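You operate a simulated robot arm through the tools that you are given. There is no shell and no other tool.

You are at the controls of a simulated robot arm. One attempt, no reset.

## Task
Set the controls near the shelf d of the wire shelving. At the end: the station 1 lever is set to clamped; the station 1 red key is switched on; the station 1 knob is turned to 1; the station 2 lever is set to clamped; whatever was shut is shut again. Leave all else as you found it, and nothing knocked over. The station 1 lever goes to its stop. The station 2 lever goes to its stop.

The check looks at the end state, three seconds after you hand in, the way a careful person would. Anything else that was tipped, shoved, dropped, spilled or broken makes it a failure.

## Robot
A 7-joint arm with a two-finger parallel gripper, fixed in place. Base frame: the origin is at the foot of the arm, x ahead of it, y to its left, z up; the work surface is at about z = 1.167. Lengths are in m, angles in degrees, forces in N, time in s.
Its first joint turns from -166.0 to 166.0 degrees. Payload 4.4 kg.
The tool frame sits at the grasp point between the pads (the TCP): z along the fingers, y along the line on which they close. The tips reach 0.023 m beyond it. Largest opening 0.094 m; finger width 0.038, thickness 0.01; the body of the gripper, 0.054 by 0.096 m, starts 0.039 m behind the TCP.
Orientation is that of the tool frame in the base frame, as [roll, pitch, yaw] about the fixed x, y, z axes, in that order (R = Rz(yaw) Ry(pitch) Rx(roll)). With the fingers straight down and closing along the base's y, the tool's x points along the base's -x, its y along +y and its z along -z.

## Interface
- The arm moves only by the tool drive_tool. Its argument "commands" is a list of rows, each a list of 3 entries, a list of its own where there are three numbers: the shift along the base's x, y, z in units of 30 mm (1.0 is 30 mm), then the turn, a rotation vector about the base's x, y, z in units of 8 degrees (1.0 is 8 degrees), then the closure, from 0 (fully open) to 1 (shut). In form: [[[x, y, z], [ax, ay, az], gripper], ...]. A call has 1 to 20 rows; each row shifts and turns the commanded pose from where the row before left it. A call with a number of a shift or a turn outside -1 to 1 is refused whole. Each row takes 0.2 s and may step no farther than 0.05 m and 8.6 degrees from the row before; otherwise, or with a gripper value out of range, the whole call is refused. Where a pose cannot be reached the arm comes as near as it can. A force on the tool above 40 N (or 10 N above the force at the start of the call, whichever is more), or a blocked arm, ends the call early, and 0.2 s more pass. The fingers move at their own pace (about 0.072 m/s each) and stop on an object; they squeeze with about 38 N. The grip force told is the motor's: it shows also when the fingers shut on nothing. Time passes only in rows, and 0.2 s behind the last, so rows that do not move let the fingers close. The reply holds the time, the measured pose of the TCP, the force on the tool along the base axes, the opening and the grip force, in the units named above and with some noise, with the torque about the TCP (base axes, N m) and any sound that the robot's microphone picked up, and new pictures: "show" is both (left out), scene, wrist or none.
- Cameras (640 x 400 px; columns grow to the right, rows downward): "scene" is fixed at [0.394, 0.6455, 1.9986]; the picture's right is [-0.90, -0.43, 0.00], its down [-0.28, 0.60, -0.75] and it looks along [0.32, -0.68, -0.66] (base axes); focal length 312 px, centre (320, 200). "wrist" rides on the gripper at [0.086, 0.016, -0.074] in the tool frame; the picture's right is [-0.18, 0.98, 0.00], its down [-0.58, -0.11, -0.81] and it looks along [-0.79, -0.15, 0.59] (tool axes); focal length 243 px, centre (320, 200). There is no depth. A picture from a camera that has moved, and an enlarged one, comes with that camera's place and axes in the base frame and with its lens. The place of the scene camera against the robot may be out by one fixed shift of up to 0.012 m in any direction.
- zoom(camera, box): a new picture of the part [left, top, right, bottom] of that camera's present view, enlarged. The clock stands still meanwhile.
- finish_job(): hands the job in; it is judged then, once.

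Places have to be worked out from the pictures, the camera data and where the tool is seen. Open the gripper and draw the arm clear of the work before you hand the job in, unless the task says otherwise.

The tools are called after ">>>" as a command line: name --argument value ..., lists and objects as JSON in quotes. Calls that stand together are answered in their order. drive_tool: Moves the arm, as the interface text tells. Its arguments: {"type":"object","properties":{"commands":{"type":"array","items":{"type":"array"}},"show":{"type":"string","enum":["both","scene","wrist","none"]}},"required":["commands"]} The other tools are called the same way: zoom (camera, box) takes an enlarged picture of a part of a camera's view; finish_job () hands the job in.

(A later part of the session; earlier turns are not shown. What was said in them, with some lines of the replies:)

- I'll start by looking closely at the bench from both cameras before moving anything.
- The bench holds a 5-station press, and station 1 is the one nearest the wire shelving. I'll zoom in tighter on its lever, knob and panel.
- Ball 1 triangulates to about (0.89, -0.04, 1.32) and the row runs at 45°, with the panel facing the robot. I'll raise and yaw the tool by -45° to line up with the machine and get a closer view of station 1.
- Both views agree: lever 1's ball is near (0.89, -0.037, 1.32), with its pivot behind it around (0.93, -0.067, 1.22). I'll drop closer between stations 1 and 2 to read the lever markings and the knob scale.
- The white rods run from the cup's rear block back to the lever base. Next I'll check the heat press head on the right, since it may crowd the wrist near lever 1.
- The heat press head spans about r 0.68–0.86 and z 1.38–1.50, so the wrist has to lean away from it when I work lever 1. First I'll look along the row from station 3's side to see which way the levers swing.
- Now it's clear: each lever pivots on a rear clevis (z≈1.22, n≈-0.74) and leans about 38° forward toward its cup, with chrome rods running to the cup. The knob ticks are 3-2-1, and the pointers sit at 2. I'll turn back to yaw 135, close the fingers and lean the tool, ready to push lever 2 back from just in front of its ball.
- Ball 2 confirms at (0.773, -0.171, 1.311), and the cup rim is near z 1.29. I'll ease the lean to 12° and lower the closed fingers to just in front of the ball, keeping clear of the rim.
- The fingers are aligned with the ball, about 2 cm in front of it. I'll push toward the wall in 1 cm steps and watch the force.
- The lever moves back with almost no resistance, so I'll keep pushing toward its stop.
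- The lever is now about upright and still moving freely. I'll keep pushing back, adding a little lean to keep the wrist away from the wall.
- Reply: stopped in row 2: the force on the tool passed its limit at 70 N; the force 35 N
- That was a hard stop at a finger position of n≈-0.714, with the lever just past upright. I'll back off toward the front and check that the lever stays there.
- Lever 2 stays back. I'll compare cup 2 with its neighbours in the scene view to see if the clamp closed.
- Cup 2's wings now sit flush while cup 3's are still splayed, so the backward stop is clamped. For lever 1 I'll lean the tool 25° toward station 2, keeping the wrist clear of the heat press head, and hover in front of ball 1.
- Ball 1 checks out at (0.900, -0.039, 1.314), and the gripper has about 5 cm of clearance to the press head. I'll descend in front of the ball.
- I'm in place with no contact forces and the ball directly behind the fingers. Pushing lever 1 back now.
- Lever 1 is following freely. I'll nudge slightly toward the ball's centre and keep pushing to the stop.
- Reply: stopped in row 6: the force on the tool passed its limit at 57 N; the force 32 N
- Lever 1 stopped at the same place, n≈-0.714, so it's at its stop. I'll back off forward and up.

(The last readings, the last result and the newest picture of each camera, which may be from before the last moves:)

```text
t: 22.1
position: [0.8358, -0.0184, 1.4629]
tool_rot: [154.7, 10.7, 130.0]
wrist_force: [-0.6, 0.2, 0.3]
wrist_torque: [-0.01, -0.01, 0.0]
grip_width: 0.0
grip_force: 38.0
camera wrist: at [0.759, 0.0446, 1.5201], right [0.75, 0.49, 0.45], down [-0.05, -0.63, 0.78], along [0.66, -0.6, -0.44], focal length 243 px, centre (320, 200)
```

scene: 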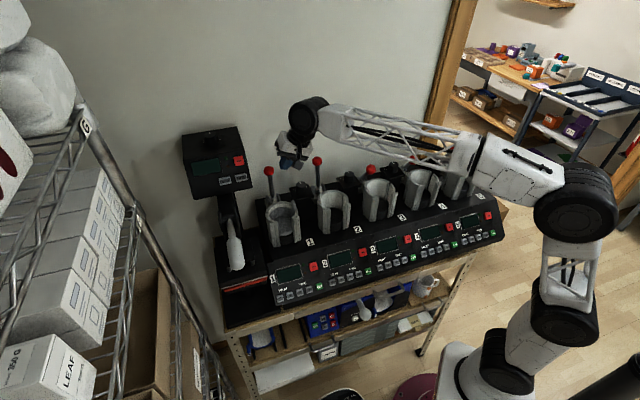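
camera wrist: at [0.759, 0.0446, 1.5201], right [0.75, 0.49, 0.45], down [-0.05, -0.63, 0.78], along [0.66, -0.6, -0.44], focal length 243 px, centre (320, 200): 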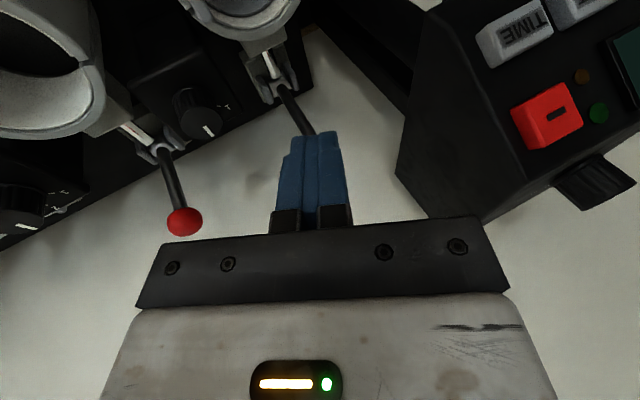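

Both levers are upright at their stops. Next is knob 1: I'll return the tool to vertical at yaw 135 and hover about 10 cm above it with the fingers half open.

>>> drive_tool --commands '[[[0, -0.464, 0], [-0.5525, 0.5525, 0], 0.36], [[0, -0.464, 0], [-0.5525, 0.5525, 0], 0.36], [[0, -0.464, 0], [-0.5525, 0.5525, 0], 0.36], [[0, -0.464, 0], [-0.5525, 0.5525, 0], 0.36], [[0, -0.464, -0.8], [0.53, 0.53, 0], 0.36], [[0, -0.464, -0.8], [0.53, 0.53, 0], 0.36], [[0, 0, 0], [0, 0, 0], 0.36]]'

```text
t: 23.7
position: [0.8367, -0.1014, 1.4175]
tool_rot: [-179.9, -0.3, 135.2]
wrist_force: [0.3, 0.1, 0.2]
wrist_torque: [0.0, 0.0, 0.0]
grip_width: 0.0602
grip_force: 0.1
camera wrist: at [0.787, -0.0303, 1.4904], right [0.82, 0.57, 0.0], down [0.34, -0.49, 0.8], along [0.45, -0.66, -0.59], focal length 243 px, centre (320, 200)
```

scene: 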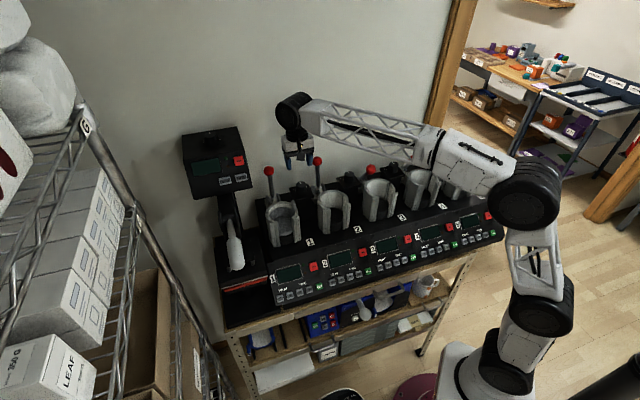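
wrist: 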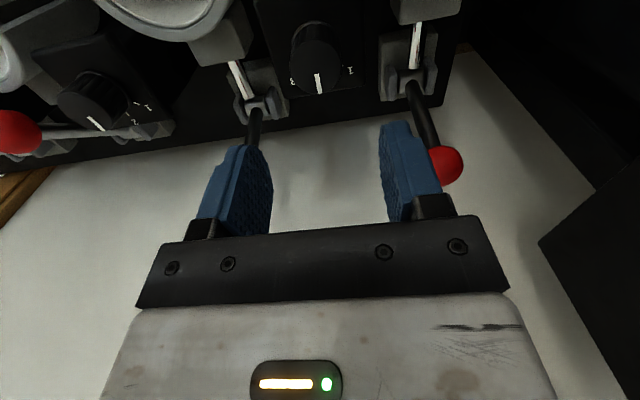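

>>> zoom --camera "wrist" --box '[270, 0, 370, 110]'

>>> zoom --camera "scene" --box '[255, 130, 345, 210]'

```text
3.64 times, centred on (320, 55) of wrist
camera zoom: at [0.787, -0.0303, 1.4904], right [0.82, 0.57, 0.0], down [0.34, -0.49, 0.8], along [0.45, -0.66, -0.59], focal length 882 px, centre (320, 727)
```

zoom: 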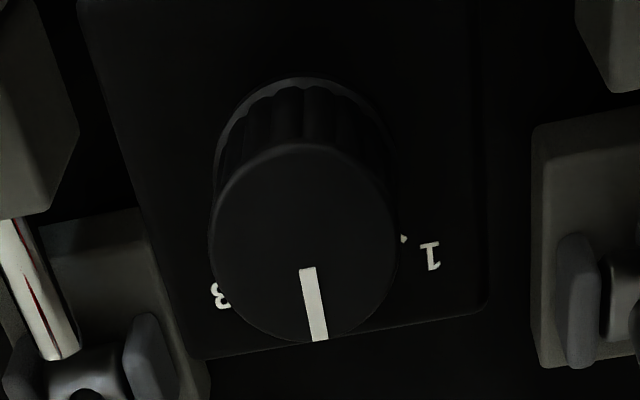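

```text
5.00 times, centred on (300, 170) of scene
camera zoom: at [0.394, 0.6455, 1.9986], right [-0.9, -0.43, 0.0], down [-0.28, 0.6, -0.75], along [0.32, -0.68, -0.66], focal length 1560 px, centre (420, 350)
```

zoom: 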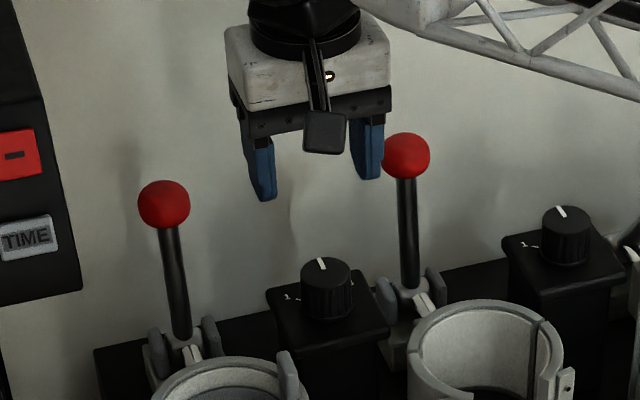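

Knob 1's cap centre is near (0.832, -0.101), top about z 1.31, pointing at 2, with tick 1 roughly 48–50° counter-clockwise. I'll descend so the open fingers straddle it.

>>> drive_tool --commands '[[[-0.04, 0, -0.69], [0, 0, 0], 0.36], [[-0.04, 0, -0.69], [0, 0, 0], 0.36], [[-0.04, 0, -0.69], [0, 0, 0], 0.36], [[-0.04, 0, -0.69], [0, 0, 0], 0.36], [[0, 0, -0.5], [0, 0, 0], 0.36], [[0, 0, 0], [0, 0, 0], 0.36]]'

```text
t: 25.1
position: [0.8316, -0.1014, 1.3174]
tool_rot: [-179.9, -0.2, 135.1]
wrist_force: [-0.3, -0.6, 0.6]
wrist_torque: [0.02, 0.0, 0.01]
grip_width: 0.0603
grip_force: 0.0
camera wrist: at [0.7823, -0.0296, 1.3926], right [0.82, 0.57, 0.0], down [0.34, -0.49, 0.8], along [0.45, -0.66, -0.59], focal length 243 px, centre (320, 200)
```

scene: 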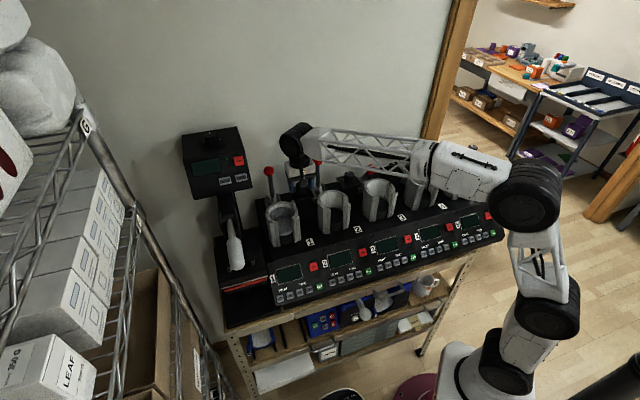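
wrist: 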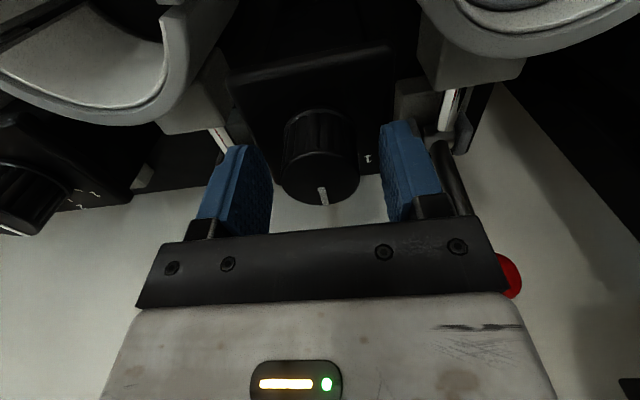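

The knob is centred between the pads, so I'll lower 3 mm and close on it.

>>> drive_tool --commands '[[[0, 0, -0.1], [0, 0, 0], 0.6], [[0, 0, 0], [0, 0, 0], 1], [[0, 0, 0], [0, 0, 0], 1], [[0, 0, 0], [0, 0, 0], 1]]' --show "wrist"

```text
t: 26.2
position: [0.8332, -0.1007, 1.3155]
tool_rot: [-180.0, -0.2, 135.2]
wrist_force: [11.9, 8.9, -2.0]
wrist_torque: [0.58, -0.79, -0.05]
grip_width: 0.0359
grip_force: 45.5
stopped in row 4: the force on the tool passed its limit at 41 N (the readings are from after the stop); the commanded pose is now the measured one
camera wrist: at [0.7829, -0.029, 1.3903], right [0.82, 0.57, 0.0], down [0.34, -0.49, 0.8], along [0.46, -0.66, -0.59], focal length 243 px, centre (320, 200)
```

wrist: 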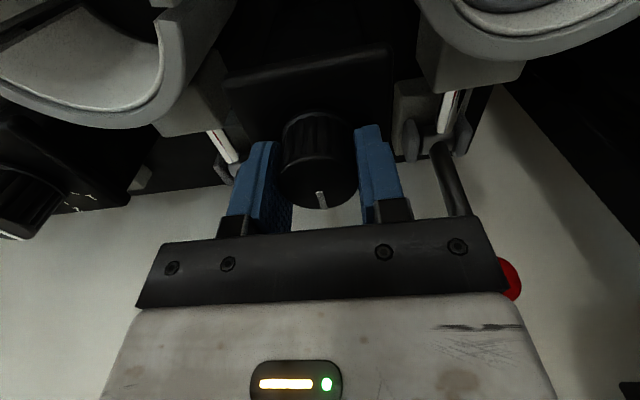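

The knob is gripped (36 mm), with a side load of about 15 N toward station 1. I'll centre the gripper a touch and re-check.

>>> drive_tool --commands '[[[0.035, 0.035, 0], [0, 0, 0], 1], [[0, 0, 0], [0, 0, 0], 1]]' --show "none"

```text
t: 26.8
position: [0.8325, -0.1008, 1.3151]
tool_rot: [-179.9, -0.2, 135.1]
wrist_force: [-27.4, -5.1, -9.7]
wrist_torque: [-0.12, -0.62, 0.11]
grip_width: 0.0355
grip_force: 45.1
```

The forces are stiff and noisy, with the knob now pushing the tool in -x. I'll relax the commanded pose by about 1.5 mm in -x and settle.

>>> drive_tool --commands '[[[-0.05, -0.03, 0], [0, 0, 0], 1], [[0, 0, 0], [0, 0, 0], 1]]' --show "none"

```text
t: 27.4
position: [0.8334, -0.1005, 1.3162]
tool_rot: [-179.9, -0.1, 135.0]
wrist_force: [36.1, -9.8, -0.5]
wrist_torque: [-0.29, 0.25, -0.08]
grip_width: 0.0356
grip_force: 45.2
```

The force flips sign for sub-millimetre changes, which looks like contact chatter. I'll hold still to see if it settles.

>>> drive_tool --commands '[[[0, 0, 0], [0, 0, 0], 1], [[0, 0, 0], [0, 0, 0], 1], [[0, 0, 0], [0, 0, 0], 1]]' --show "none"

```text
t: 28.2
position: [0.8323, -0.101, 1.317]
tool_rot: [180.0, -0.1, 135.1]
wrist_force: [42.5, -3.5, 1.8]
wrist_torque: [0.13, -1.1, -0.15]
grip_width: 0.0357
grip_force: 45.5
```

It keeps chattering at full squeeze, so I'll relax the fingers to just touching the knob at about 35 mm.

>>> drive_tool --commands '[[[0, 0, 0], [0, 0, 0], 0.628], [[0, 0, 0], [0, 0, 0], 0.628], [[0, 0, 0], [0, 0, 0], 0.628]]' --show "wrist"

```text
t: 29.0
position: [0.831, -0.1011, 1.316]
tool_rot: [-179.8, -0.3, 135.1]
wrist_force: [2.6, 5.2, -2.3]
wrist_torque: [0.08, 0.0, 0.02]
grip_width: 0.0372
grip_force: 3.2
camera wrist: at [0.7817, -0.0286, 1.3904], right [0.82, 0.57, 0.0], down [0.34, -0.49, 0.8], along [0.46, -0.66, -0.59], focal length 243 px, centre (320, 200)
```

wrist: 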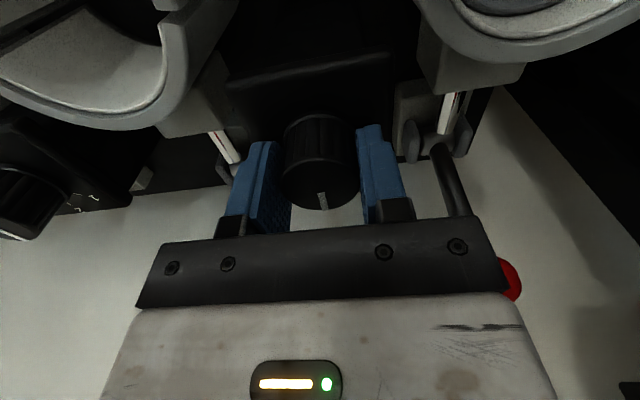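

Forces are calm now, with a light 3 N grip. I'll squeeze slightly more and try a 14° counter-clockwise turn to see if the knob follows.

>>> drive_tool --commands '[[[0, 0, 0], [0, 0, 0], 0.65], [[0, 0, 0], [0, 0, 0.875], 0.65], [[0, 0, 0], [0, 0, 0.875], 0.65], [[0, 0, 0], [0, 0, 0], 0.65]]' --show "wrist"

```text
t: 30.0
position: [0.8312, -0.1006, 1.3158]
tool_rot: [-180.0, -0.1, 149.2]
wrist_force: [7.2, 10.3, -2.3]
wrist_torque: [0.06, -0.21, -0.02]
grip_width: 0.0387
grip_force: 6.5
camera wrist: at [0.7657, -0.0427, 1.3904], right [0.66, 0.75, 0.0], down [0.45, -0.39, 0.8], along [0.6, -0.53, -0.59], focal length 243 px, centre (320, 200)
```

wrist: 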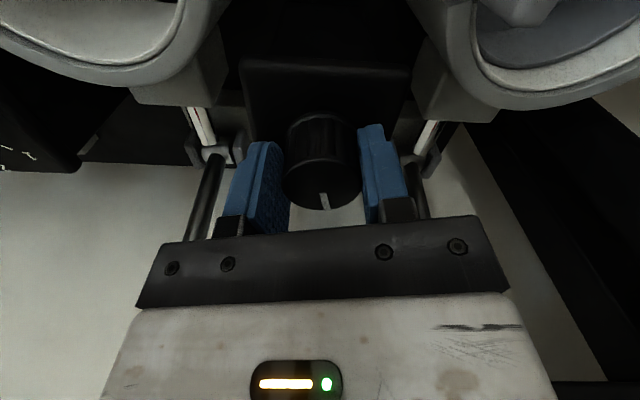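

>>> zoom --camera "wrist" --box '[220, 90, 420, 230]'

```text
2.86 times, centred on (320, 160) of wrist
camera zoom: at [0.7657, -0.0427, 1.3904], right [0.66, 0.75, 0.0], down [0.45, -0.39, 0.8], along [0.6, -0.53, -0.59], focal length 693 px, centre (320, 314)
```

zoom: 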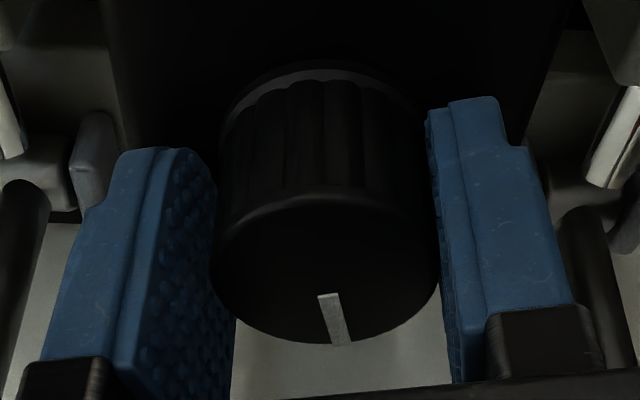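

The pointer turned with the gripper, so the knob is following. I'll turn another 36° toward 1.

>>> drive_tool --commands '[[[0, 0, 0], [0, 0, 0.9], 0.65], [[0, 0, 0], [0, 0, 0.9], 0.65], [[0, 0, 0], [0, 0, 0.9], 0.65], [[0, 0, 0], [0, 0, 0.9], 0.65], [[0, 0, 0], [0, 0, 0.9], 0.65], [[0, 0, 0], [0, 0, 0], 0.65]]' --show "wrist"

```text
t: 31.4
position: [0.8318, -0.0999, 1.3174]
tool_rot: [180.0, -0.1, -174.9]
wrist_force: [7.5, 25.7, -4.2]
wrist_torque: [0.31, -0.15, -0.25]
grip_width: 0.0437
grip_force: 11.5
camera wrist: at [0.7447, -0.093, 1.391], right [0.09, 1.0, 0.0], down [0.59, -0.05, 0.8], along [0.8, -0.08, -0.59], focal length 243 px, centre (320, 200)
```

wrist: 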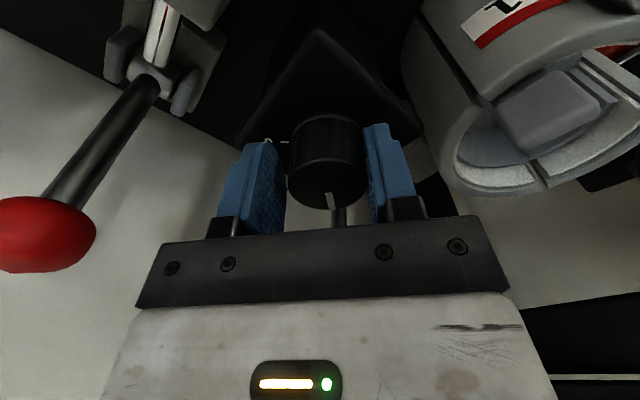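

>>> zoom --camera "wrist" --box '[220, 90, 420, 230]'

>>> zoom --camera "scene" --box '[255, 140, 345, 210]'

```text
2.86 times, centred on (320, 160) of wrist
camera zoom: at [0.7447, -0.093, 1.391], right [0.09, 1.0, 0.0], down [0.59, -0.05, 0.8], along [0.8, -0.08, -0.59], focal length 693 px, centre (320, 314)
```

zoom: 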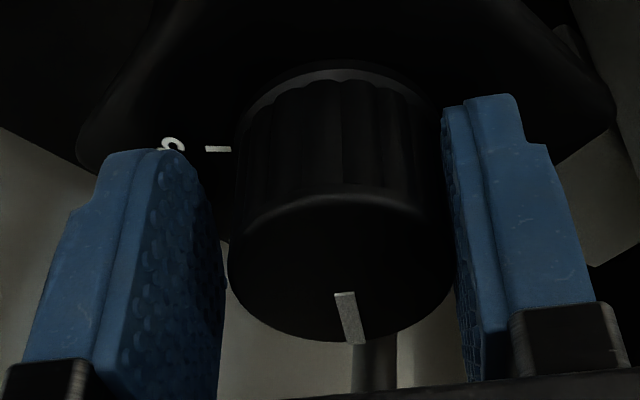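

```text
5.71 times, centred on (300, 175) of scene
camera zoom: at [0.394, 0.6455, 1.9986], right [-0.9, -0.43, 0.0], down [-0.28, 0.6, -0.75], along [0.32, -0.68, -0.66], focal length 1783 px, centre (434, 343)
```

zoom: 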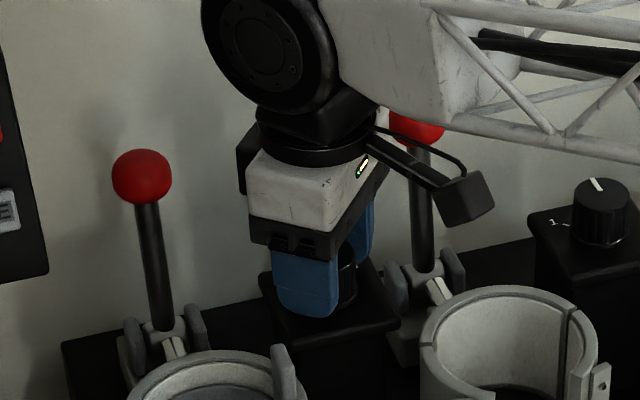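

The pointer heading works out to about +2°, some 47° from where it started. I'll open the fingers, rise and inspect it against tick 1.

>>> drive_tool --commands '[[[0, 0, 0], [0, 0, 0], 0.45], [[0, 0, 0], [0, 0, 0], 0.36], [[0, 0, 0.5], [0, 0, 0], 0.36], [[0, 0, 0.8], [0, 0, 0], 0.36], [[0, 0, 0.8], [0, 0, 0], 0.36], [[0, 0, 0.8], [0, 0, 0], 0.36], [[0, 0, 0], [0, 0, 0], 0.36]]' --show "both"

>>> zoom --camera "wrist" --box '[250, 0, 400, 130]'

>>> zoom --camera "scene" --box '[270, 160, 340, 210]'

```text
t: 33.0
position: [0.8313, -0.1014, 1.4022]
tool_rot: [180.0, -0.2, -175.0]
wrist_force: [0.1, -0.2, 0.5]
wrist_torque: [0.02, -0.01, 0.06]
grip_width: 0.0601
grip_force: 0.2
camera wrist: at [0.7441, -0.0936, 1.4765], right [0.1, 1.0, 0.0], down [0.59, -0.06, 0.8], along [0.8, -0.08, -0.59], focal length 243 px, centre (320, 200)
```

scene: 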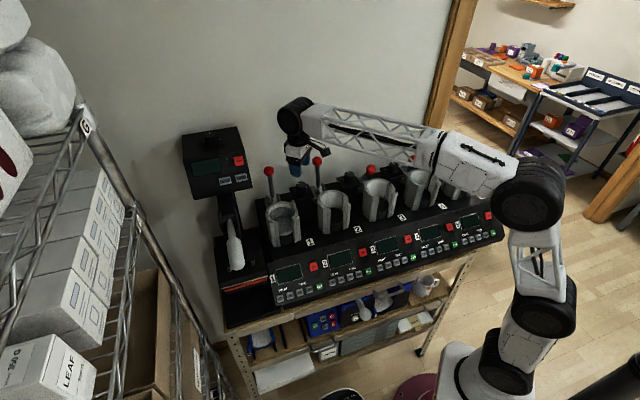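
wrist: 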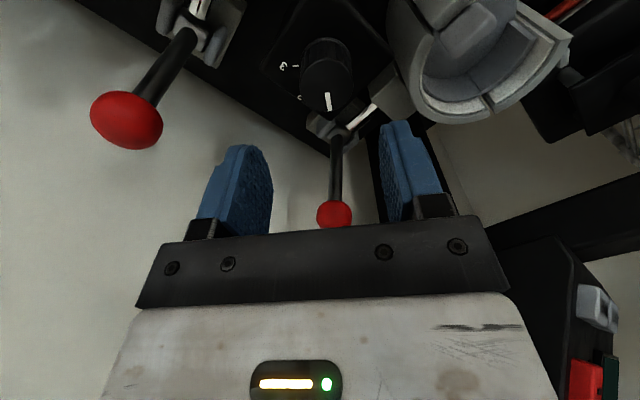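

```text
3.08 times, centred on (325, 65) of wrist
camera zoom: at [0.7441, -0.0936, 1.4765], right [0.1, 1.0, 0.0], down [0.59, -0.06, 0.8], along [0.8, -0.08, -0.59], focal length 746 px, centre (305, 615)
```

zoom: 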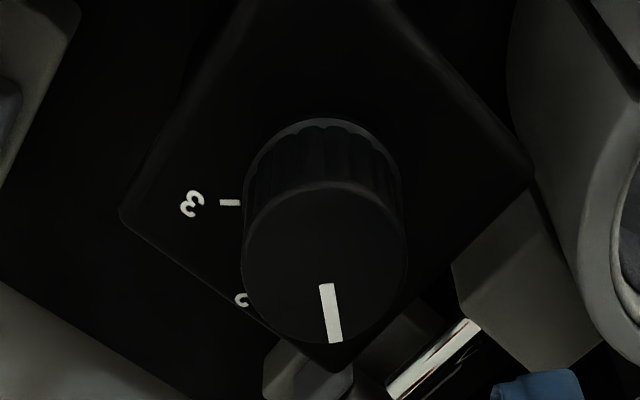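

```text
8.00 times, centred on (305, 185) of scene
camera zoom: at [0.394, 0.6455, 1.9986], right [-0.9, -0.43, 0.0], down [-0.28, 0.6, -0.75], along [0.32, -0.68, -0.66], focal length 2496 px, centre (440, 320)
```

zoom: 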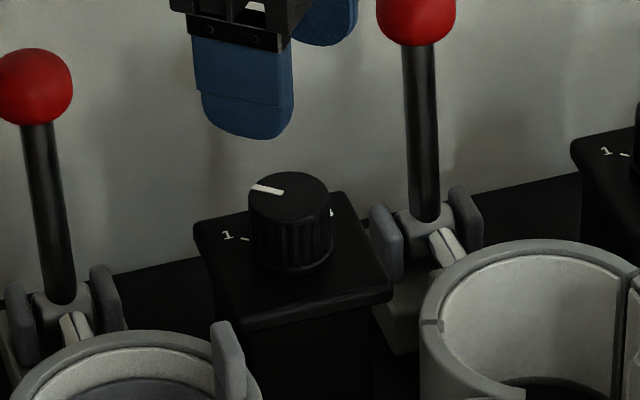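

The pointer looks very close to tick 1, but the cap hides the tick from here. I'll yaw around to view pointer and tick 1 side by side.

>>> drive_tool --commands '[[[0, 0, 0.4], [0, 0, -0.9], 0.36], [[0, 0, 0.4], [0, 0, -0.9], 0.36], [[0, 0, 0.4], [0, 0, -0.9], 0.36], [[0, 0, 0], [0, 0, -0.9], 0.36], [[0, 0, 0], [0, 0, -0.9], 0.36], [[0, 0, 0], [0, 0, -0.9], 0.36], [[0, 0, 0], [0, 0, -0.9], 0.36], [[0, 0, 0], [0, 0, -0.9], 0.36], [[0, 0, 0], [0, 0, -0.9], 0.36], [[0, 0, 0], [0, 0, -0.9], 0.36], [[0, 0, 0], [0, 0, 0], 0.36]]' --show "wrist"

>>> zoom --camera "wrist" --box '[270, 0, 370, 90]'

>>> zoom --camera "scene" --box '[280, 175, 320, 205]'

```text
t: 35.4
position: [0.8325, -0.1006, 1.4405]
tool_rot: [-179.9, -0.2, 113.1]
wrist_force: [-0.8, -0.1, 0.5]
wrist_torque: [-0.02, -0.02, -0.03]
grip_width: 0.0603
grip_force: 0.0
camera wrist: at [0.813, -0.0159, 1.5138], right [0.98, 0.22, 0.0], down [0.13, -0.58, 0.8], along [0.17, -0.79, -0.59], focal length 243 px, centre (320, 200)
```

wrist: 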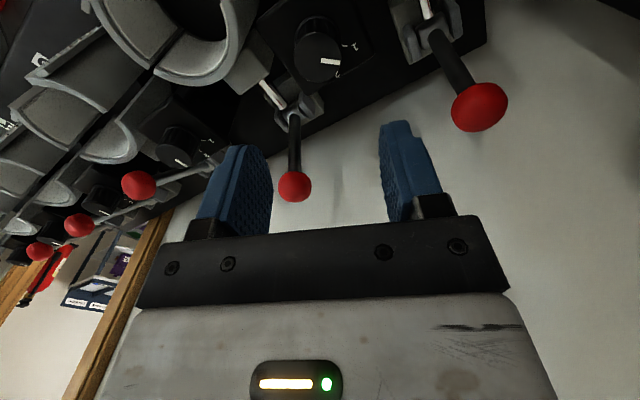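

```text
4.44 times, centred on (320, 45) of wrist
camera zoom: at [0.813, -0.0159, 1.5138], right [0.98, 0.22, 0.0], down [0.13, -0.58, 0.8], along [0.17, -0.79, -0.59], focal length 1078 px, centre (320, 889)
```

zoom: 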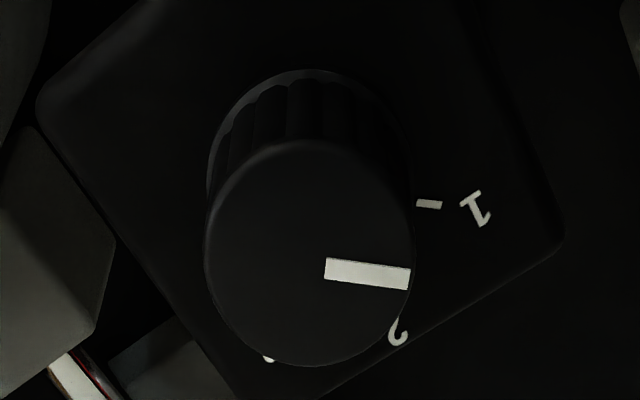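

```text
13.33 times, centred on (300, 190) of scene
camera zoom: at [0.394, 0.6455, 1.9986], right [-0.9, -0.43, 0.0], down [-0.28, 0.6, -0.75], along [0.32, -0.68, -0.66], focal length 4160 px, centre (587, 333)
```

zoom: 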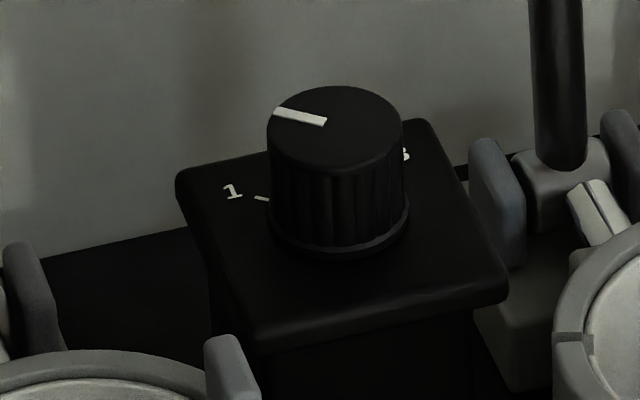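

Pointer and tick 1 are parallel in both views, so knob 1 is on 1. Now for the red key: I'll move forward over panel 1 to look at it and find its exact place.

>>> drive_tool --commands '[[[-0.583, 0.735, 0], [0, 0, 0.916], 0.6], [[-0.583, 0.735, 0], [0, 0, 0.916], 1], [[-0.583, 0.735, 0], [0, 0, 0.916], 1], [[-0.583, 0.735, 0], [0, 0, 0], 1], [[-0.583, 0.735, 0], [0, 0, 0], 1], [[-0.583, 0.735, 0], [0, 0, 0], 1], [[-0.583, 0.735, 0], [0, 0, 0], 1], [[-0.583, 0.735, 0], [0, 0, 0], 1], [[-0.583, 0.735, -0.6], [0, 0, 0], 1], [[-0.583, 0.735, -0.7], [0, 0, 0], 1], [[0, 0, 0], [0, 0, 0], 1]]'

>>> zoom --camera "wrist" --box '[200, 0, 480, 150]'

```text
t: 37.8
position: [0.6553, 0.1203, 1.3978]
tool_rot: [-180.0, -0.3, 135.0]
wrist_force: [0.2, 0.1, 0.3]
wrist_torque: [0.02, 0.01, 0.0]
grip_width: 0.0
grip_force: 38.2
camera wrist: at [0.6057, 0.1928, 1.4726], right [0.82, 0.57, 0.0], down [0.34, -0.49, 0.8], along [0.46, -0.66, -0.59], focal length 243 px, centre (320, 200)
```

scene: 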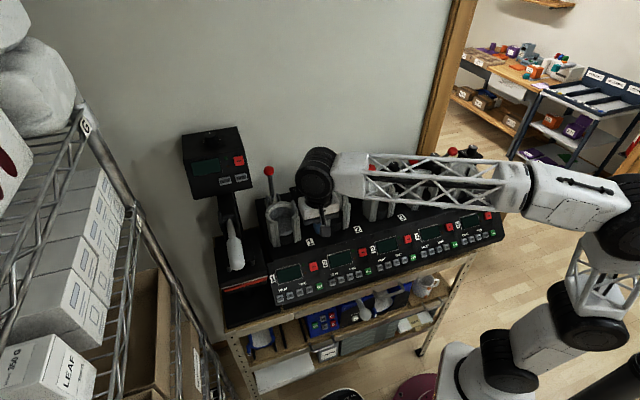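
wrist: 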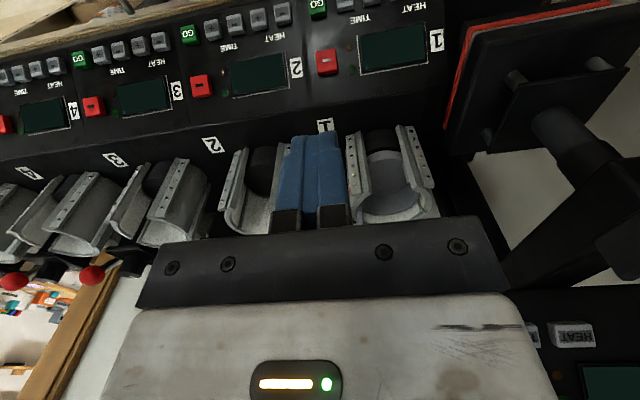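

```text
2.29 times, centred on (340, 75) of wrist
camera zoom: at [0.6057, 0.1928, 1.4726], right [0.82, 0.57, 0.0], down [0.34, -0.49, 0.8], along [0.46, -0.66, -0.59], focal length 555 px, centre (274, 486)
```

zoom: 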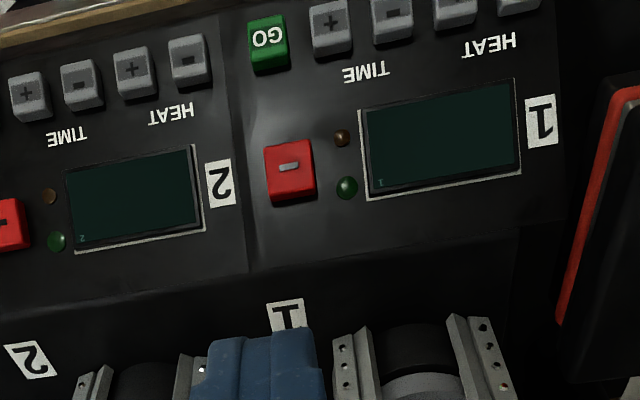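

The red key for station 1 triangulates to about (0.699, 0.074, 1.137) on a panel sloped roughly 50°. I'll lean the closed fingers 45° to face it and come partway down.

>>> drive_tool --commands '[[[0, 0, 0], [-0.663, -0.663, 0], 1], [[0, 0, 0], [-0.663, -0.663, 0], 1], [[0, 0, -0.5], [-0.663, -0.663, 0], 1], [[0, 0, -0.8], [-0.663, -0.663, 0], 1], [[0, 0, -0.8], [-0.663, -0.663, 0], 1], [[0, 0, -0.8], [-0.663, -0.663, 0], 1], [[0.1, -0.12, -0.8], [0, 0, 0], 1], [[0.1, -0.12, -0.8], [0, 0, 0], 1], [[0, 0, 0], [0, 0, 0], 1]]'

```text
t: 39.8
position: [0.6608, 0.1142, 1.265]
tool_rot: [-179.8, 44.8, 135.2]
wrist_force: [0.2, -0.1, -0.3]
wrist_torque: [0.0, 0.03, -0.01]
grip_width: 0.0
grip_force: 38.5
camera wrist: at [0.5914, 0.2049, 1.2559], right [0.79, 0.6, 0.13], down [-0.19, 0.03, 0.98], along [0.59, -0.8, 0.14], focal length 243 px, centre (320, 200)
```

scene: 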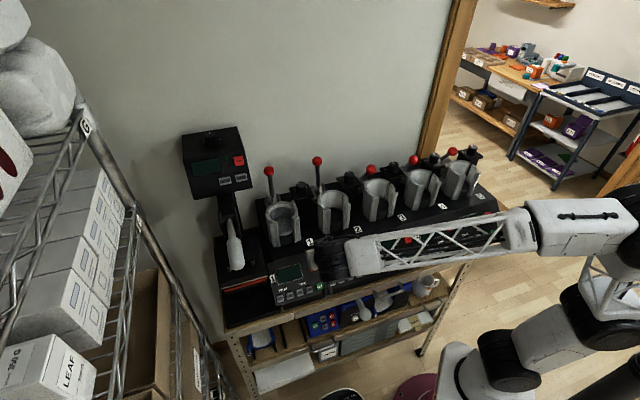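
wrist: 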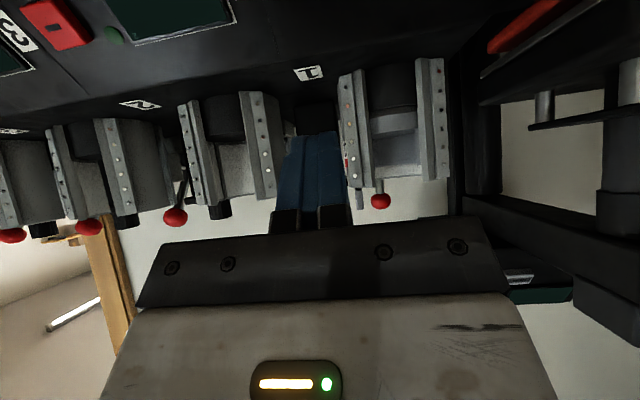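

No contact so far. I'll continue down to about 4 cm off the key along the panel normal.

>>> drive_tool --commands '[[[0.05, -0.075, -0.967], [0, 0, 0], 1], [[0.05, -0.075, -0.967], [0, 0, 0], 1], [[0.05, -0.075, -0.967], [0, 0, 0], 1], [[0, 0, 0], [0, 0, 0], 1]]'

>>> zoom --camera "wrist" --box '[220, 0, 420, 180]'

>>> zoom --camera "scene" --box '[260, 230, 380, 310]'

```text
t: 40.8
position: [0.6645, 0.1042, 1.1782]
tool_rot: [-179.8, 44.8, 135.2]
wrist_force: [-0.8, 0.4, 0.1]
wrist_torque: [-0.02, -0.03, 0.0]
grip_width: 0.0001
grip_force: 37.9
camera wrist: at [0.5966, 0.1964, 1.1692], right [0.79, 0.6, 0.13], down [-0.19, 0.03, 0.98], along [0.59, -0.8, 0.14], focal length 243 px, centre (320, 200)
```

scene: 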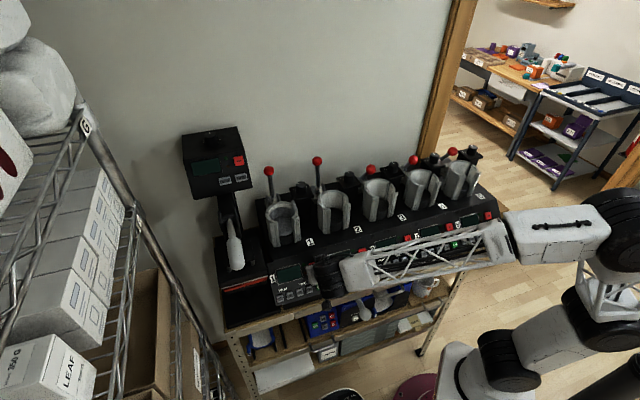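
wrist: 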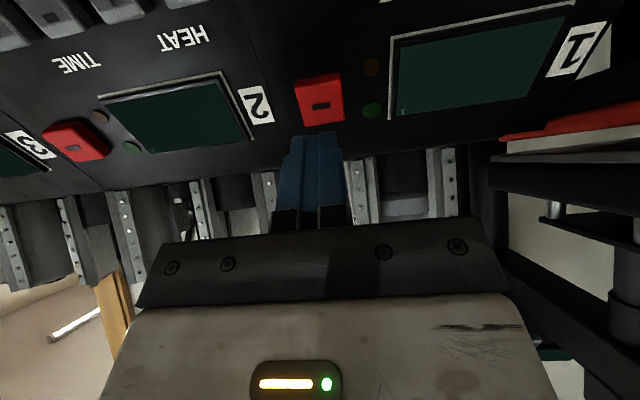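

```text
2.22 times, centred on (320, 90) of wrist
camera zoom: at [0.5966, 0.1964, 1.1692], right [0.79, 0.6, 0.13], down [-0.19, 0.03, 0.98], along [0.59, -0.8, 0.14], focal length 539 px, centre (320, 444)
```

zoom: 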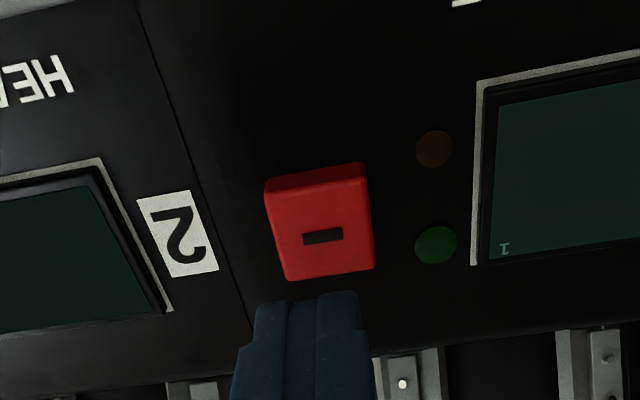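

```text
5.00 times, centred on (320, 270) of scene
camera zoom: at [0.394, 0.6455, 1.9986], right [-0.9, -0.43, 0.0], down [-0.28, 0.6, -0.75], along [0.32, -0.68, -0.66], focal length 1560 px, centre (320, -150)
```

zoom: 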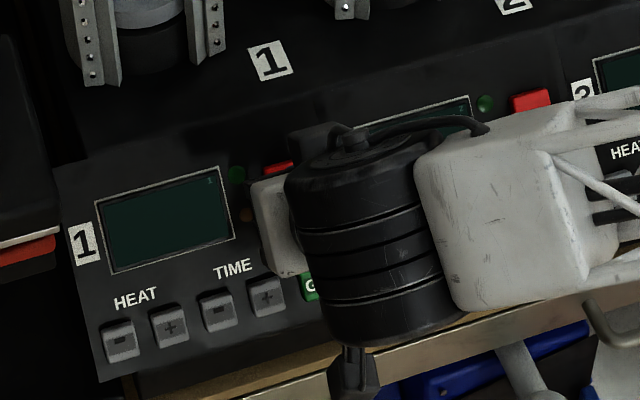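

The key is dead ahead along the finger axis, about 4.4 cm away, and the press is currently dark. I'll approach to within about 1 cm.

>>> drive_tool --commands '[[[0.33, -0.25, -0.4125], [0, 0, 0], 1], [[0.2917, -0.2917, -0.4125], [0, 0, 0], 1], [[0, 0, 0], [0, 0, 0], 1]]' --show "wrist"

>>> zoom --camera "wrist" --box '[240, 40, 400, 180]'

```text
t: 41.6
position: [0.6844, 0.0893, 1.1533]
tool_rot: [-179.9, 44.8, 135.1]
wrist_force: [0.5, 0.4, 0.0]
wrist_torque: [0.0, 0.0, -0.01]
grip_width: 0.0
grip_force: 38.2
camera wrist: at [0.6148, 0.1804, 1.144], right [0.79, 0.6, 0.13], down [-0.19, 0.03, 0.98], along [0.59, -0.8, 0.14], focal length 243 px, centre (320, 200)
```

wrist: 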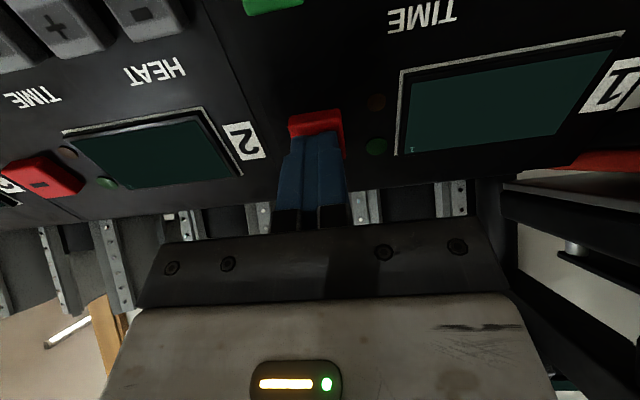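

```text
2.86 times, centred on (320, 110) of wrist
camera zoom: at [0.6148, 0.1804, 1.144], right [0.79, 0.6, 0.13], down [-0.19, 0.03, 0.98], along [0.59, -0.8, 0.14], focal length 693 px, centre (320, 457)
```

zoom: 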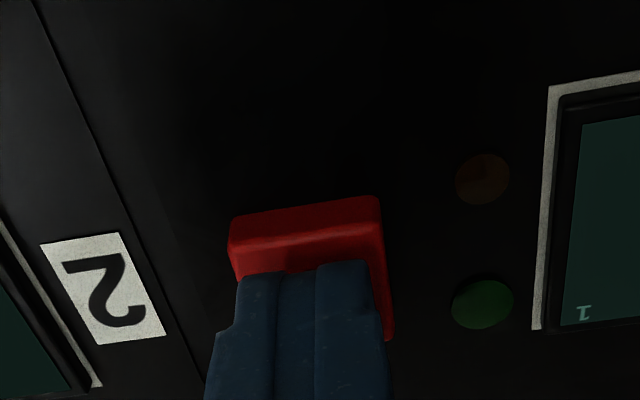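

The tips are over the centre of the key, roughly 9 mm from contact. I'll press in 3 mm steps and watch the force and sound.

>>> drive_tool --commands '[[[0.05, -0.05, -0.0707], [0, 0, 0], 1], [[0.05, -0.05, -0.0707], [0, 0, 0], 1], [[0.05, -0.05, -0.0707], [0, 0, 0], 1], [[0, 0, 0], [0, 0, 0], 1]]' --show "wrist"

```text
t: 42.6
position: [0.6899, 0.0853, 1.1465]
tool_rot: [-179.9, 44.8, 135.1]
wrist_force: [-1.2, 1.0, 4.4]
wrist_torque: [-0.04, -0.03, 0.02]
grip_width: 0.0001
grip_force: 38.0
heard: click
camera wrist: at [0.6207, 0.1763, 1.1386], right [0.79, 0.6, 0.13], down [-0.19, 0.03, 0.98], along [0.59, -0.8, 0.14], focal length 243 px, centre (320, 200)
```

wrist: 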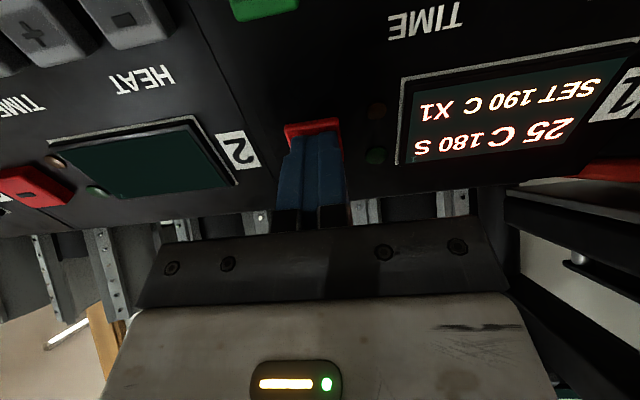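

There was a click and display 1 lit up: "25 C 180 S, SET 190 C X1". The X1 also confirms the knob setting. I'll retract straight back along the finger axis without pressing again.

>>> drive_tool --commands '[[[-0.15, 0.15, 0.212], [0, 0, 0], 1], [[-0.3, 0.3, 0.4243], [0, 0, 0], 1], [[-0.3, 0.3, 0.4243], [0, 0, 0], 1], [[-0.3, 0.3, 0.4243], [0, 0, 0], 1], [[-0.3, 0.3, 0.7], [0, 0, 0], 1], [[-0.2, 0.2, 0.9], [0, 0, 0], 1], [[-0.2, 0.2, 0.9], [0, 0, 0], 1], [[0, 0, 0], [0, 0, 0], 1]]'

>>> zoom --camera "scene" --box '[255, 150, 375, 310]'

```text
t: 44.4
position: [0.6378, 0.1391, 1.2665]
tool_rot: [-179.9, 44.8, 135.2]
wrist_force: [0.3, 0.2, 0.5]
wrist_torque: [-0.02, 0.01, 0.01]
grip_width: 0.0002
grip_force: 38.1
camera wrist: at [0.5692, 0.2307, 1.257], right [0.79, 0.6, 0.13], down [-0.19, 0.03, 0.98], along [0.59, -0.8, 0.14], focal length 243 px, centre (320, 200)
```

scene: 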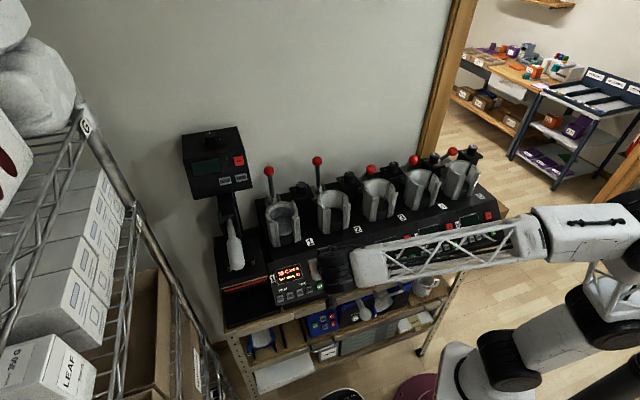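
wrist: 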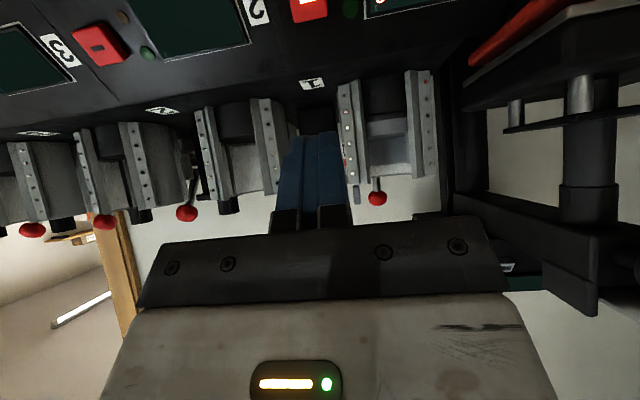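

```text
2.50 times, centred on (315, 230) of scene
camera zoom: at [0.394, 0.6455, 1.9986], right [-0.9, -0.43, 0.0], down [-0.28, 0.6, -0.75], along [0.32, -0.68, -0.66], focal length 780 px, centre (332, 125)
```

zoom: 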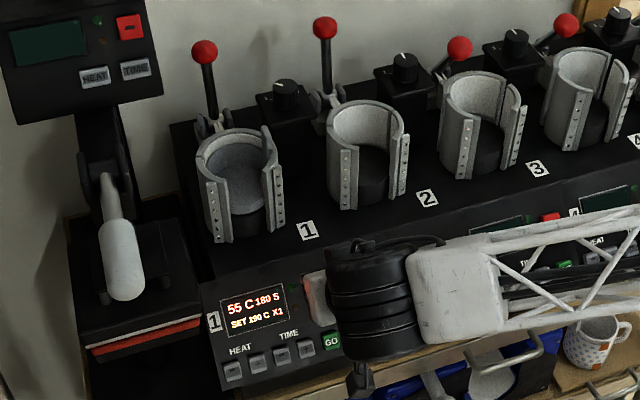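

Station 1 is on and heating, with both levers back. I'll straighten the tool, open the gripper and retreat up toward the robot for a final inspection.

>>> drive_tool --commands '[[[-0.3, 0, 0.9], [0.663, 0.663, 0], 1], [[-0.3, 0, 0.9], [0.663, 0.663, 0], 1], [[-0.3, 0, 0.9], [0.663, 0.663, 0], 1], [[-0.3, 0, 0.9], [0.663, 0.663, 0], 0.8], [[-0.3, 0, 0.9], [0.663, 0.663, 0], 0.5], [[-0.3, 0, 0.9], [0.663, 0.663, 0], 0], [[-0.6, 0, 0.7], [0, 0, 0], 0], [[-0.6, 0, 0.7], [0, 0, 0], 0], [[-0.6, -0.3, 0.5], [0, 0, 0], 0], [[-0.6, -0.3, 0], [0, 0, 0], 0], [[0, 0, 0], [0, 0, 0], 0]]'

>>> zoom --camera "scene" --box '[180, 120, 360, 310]'

>>> zoom --camera "scene" --box '[280, 175, 320, 205]'

>>> zoom --camera "scene" --box '[340, 130, 520, 280]'

```text
t: 46.8
position: [0.5133, 0.1215, 1.4856]
tool_rot: [-179.9, -0.1, 135.1]
wrist_force: [-0.2, 0.5, 0.1]
wrist_torque: [-0.01, 0.01, 0.02]
grip_width: 0.094
grip_force: 0.0
camera wrist: at [0.4619, 0.1924, 1.5598], right [0.82, 0.57, 0.0], down [0.34, -0.49, 0.8], along [0.46, -0.66, -0.59], focal length 243 px, centre (320, 200)
```

scene: 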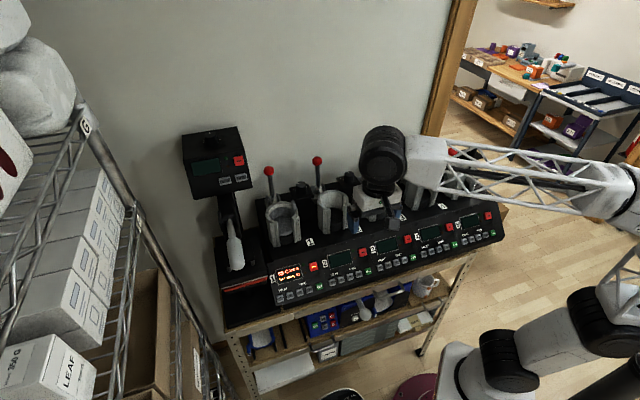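
wrist: 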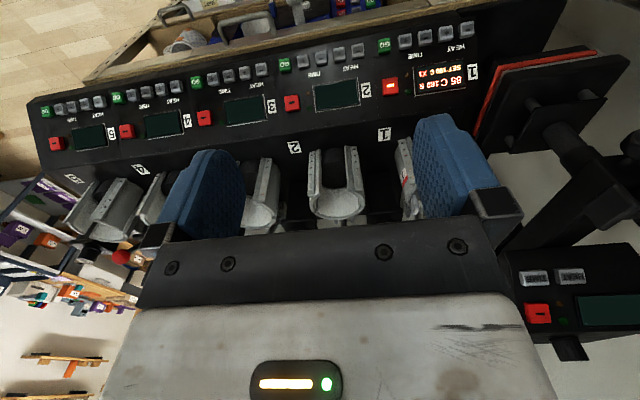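

```text
2.11 times, centred on (270, 215) of scene
camera zoom: at [0.394, 0.6455, 1.9986], right [-0.9, -0.43, 0.0], down [-0.28, 0.6, -0.75], along [0.32, -0.68, -0.66], focal length 657 px, centre (425, 168)
```

zoom: 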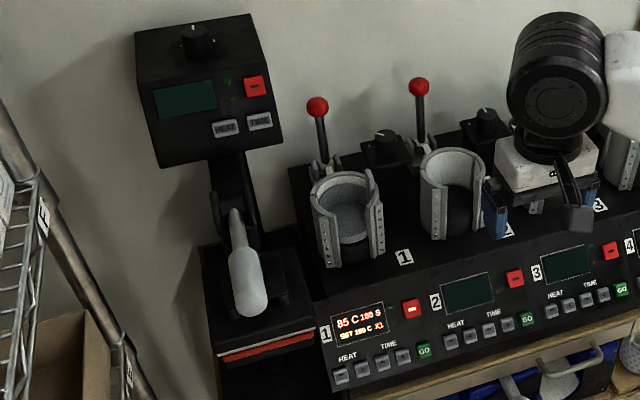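

```text
13.33 times, centred on (300, 190) of scene
camera zoom: at [0.394, 0.6455, 1.9986], right [-0.9, -0.43, 0.0], down [-0.28, 0.6, -0.75], along [0.32, -0.68, -0.66], focal length 4160 px, centre (587, 333)
```

zoom: 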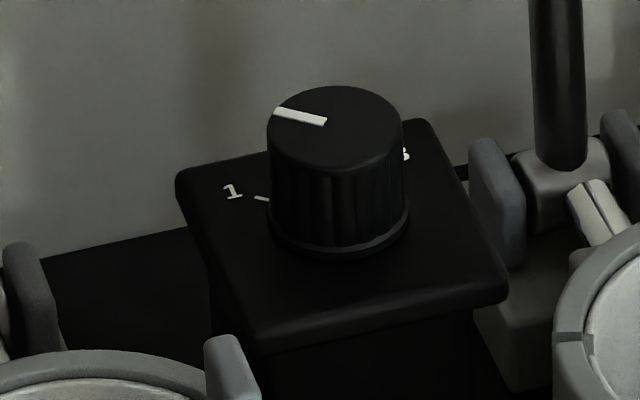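

```text
2.67 times, centred on (430, 205) of scene
camera zoom: at [0.394, 0.6455, 1.9986], right [-0.9, -0.43, 0.0], down [-0.28, 0.6, -0.75], along [0.32, -0.68, -0.66], focal length 832 px, centre (27, 187)
```

zoom: 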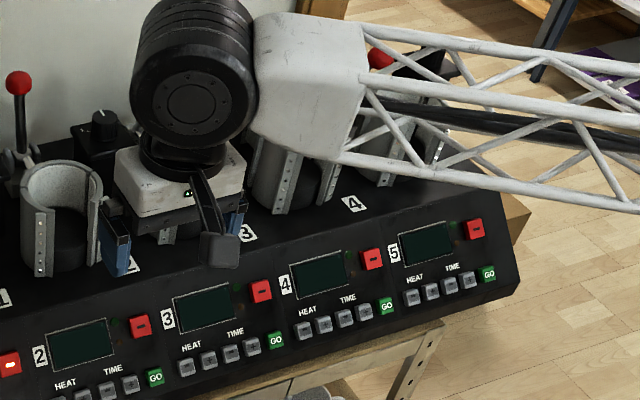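

All targets check out: both lever balls sit at n≈-0.752, matching the stop contact. The knob is on 1, key 1 is lit, and the other stations look unchanged. I'll draw the arm further up and back before handing in.

>>> drive_tool --commands '[[[-0.4, 0, 0.8], [0, 0, 0], 0], [[-0.4, 0, 0.8], [0, 0, 0], 0], [[-0.4, 0, 0.8], [0, 0, 0], 0], [[-0.4, 0, 0.8], [0, 0, 0], 0], [[0, 0, 0], [0, 0, 0], 0], [[0, 0, 0], [0, 0, 0], 0]]'

>>> zoom --camera "scene" --box '[220, 120, 520, 320]'

```text
t: 48.2
position: [0.463, 0.1193, 1.5805]
tool_rot: [-180.0, -0.2, 135.0]
wrist_force: [0.1, 0.0, -0.2]
wrist_torque: [0.03, 0.02, 0.03]
grip_width: 0.0939
grip_force: 0.0
camera wrist: at [0.4124, 0.1913, 1.6548], right [0.82, 0.57, 0.0], down [0.34, -0.49, 0.8], along [0.46, -0.66, -0.59], focal length 243 px, centre (320, 200)
```

scene: 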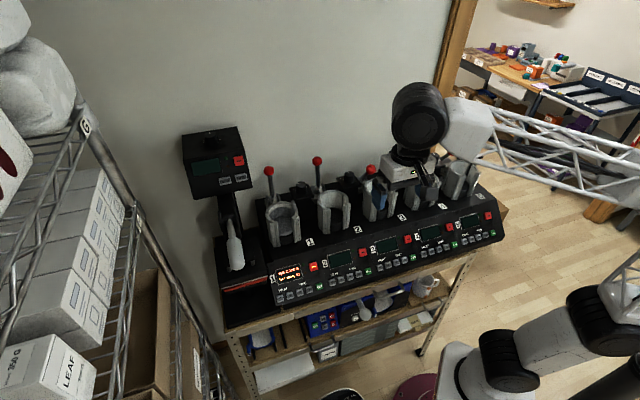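
wrist: 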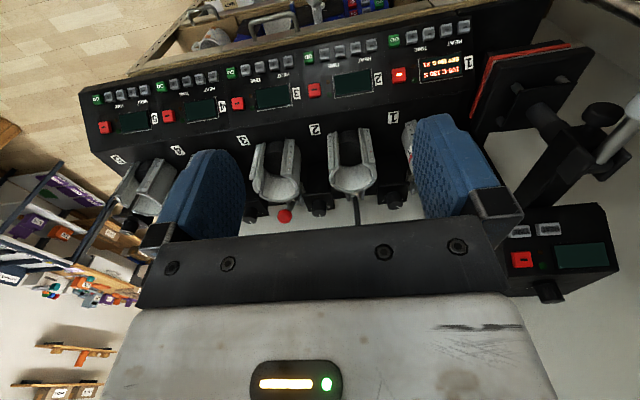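

```text
2.00 times, centred on (370, 220) of scene
camera zoom: at [0.394, 0.6455, 1.9986], right [-0.9, -0.43, 0.0], down [-0.28, 0.6, -0.75], along [0.32, -0.68, -0.66], focal length 624 px, centre (220, 160)
```

zoom: 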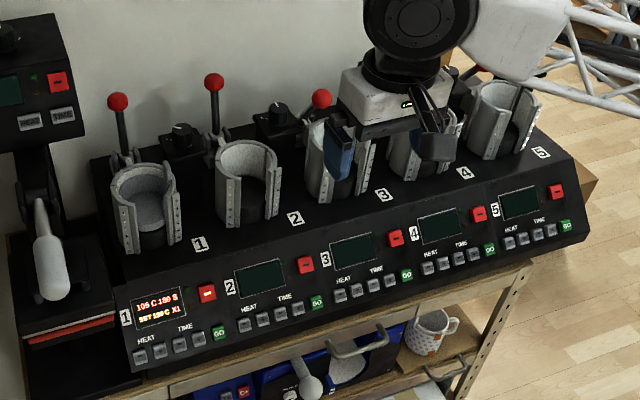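

Levers 1 and 2 are at their back stops, knob 1 is on 1 and display 1 is lit showing X1. Only key 1 is on, nothing else has moved, and the arm is clear with the gripper open, so I'm handing in.

>>> finish_job

```text
The job is handed in.
```

I set all four controls and handed the job in; the result of the check has not come back.

- **Station 1 lever:** pushed back until it hit a hard stop. It stayed there when I let go.
- **Station 2 lever:** pushed back to a hard stop at the same depth, and it also stayed.
- **Station 1 knob:** turned from 2 to 1. The pointer lines up with tick 1, and the display reads "X1".
- **Station 1 red key:** pressed once. It clicked, and the display came on and started heating.

I found no label for the clamped position. I took it to be the back stop because the wings of the station 2 cup sat closed once its lever was back, while station 3's were still splayed.

I didn't open anything, so there was nothing to shut again. In the last pictures stations 3 to 5 and the heat press look unchanged, and nothing was knocked over. I left the gripper open and the arm drawn back from the machine.
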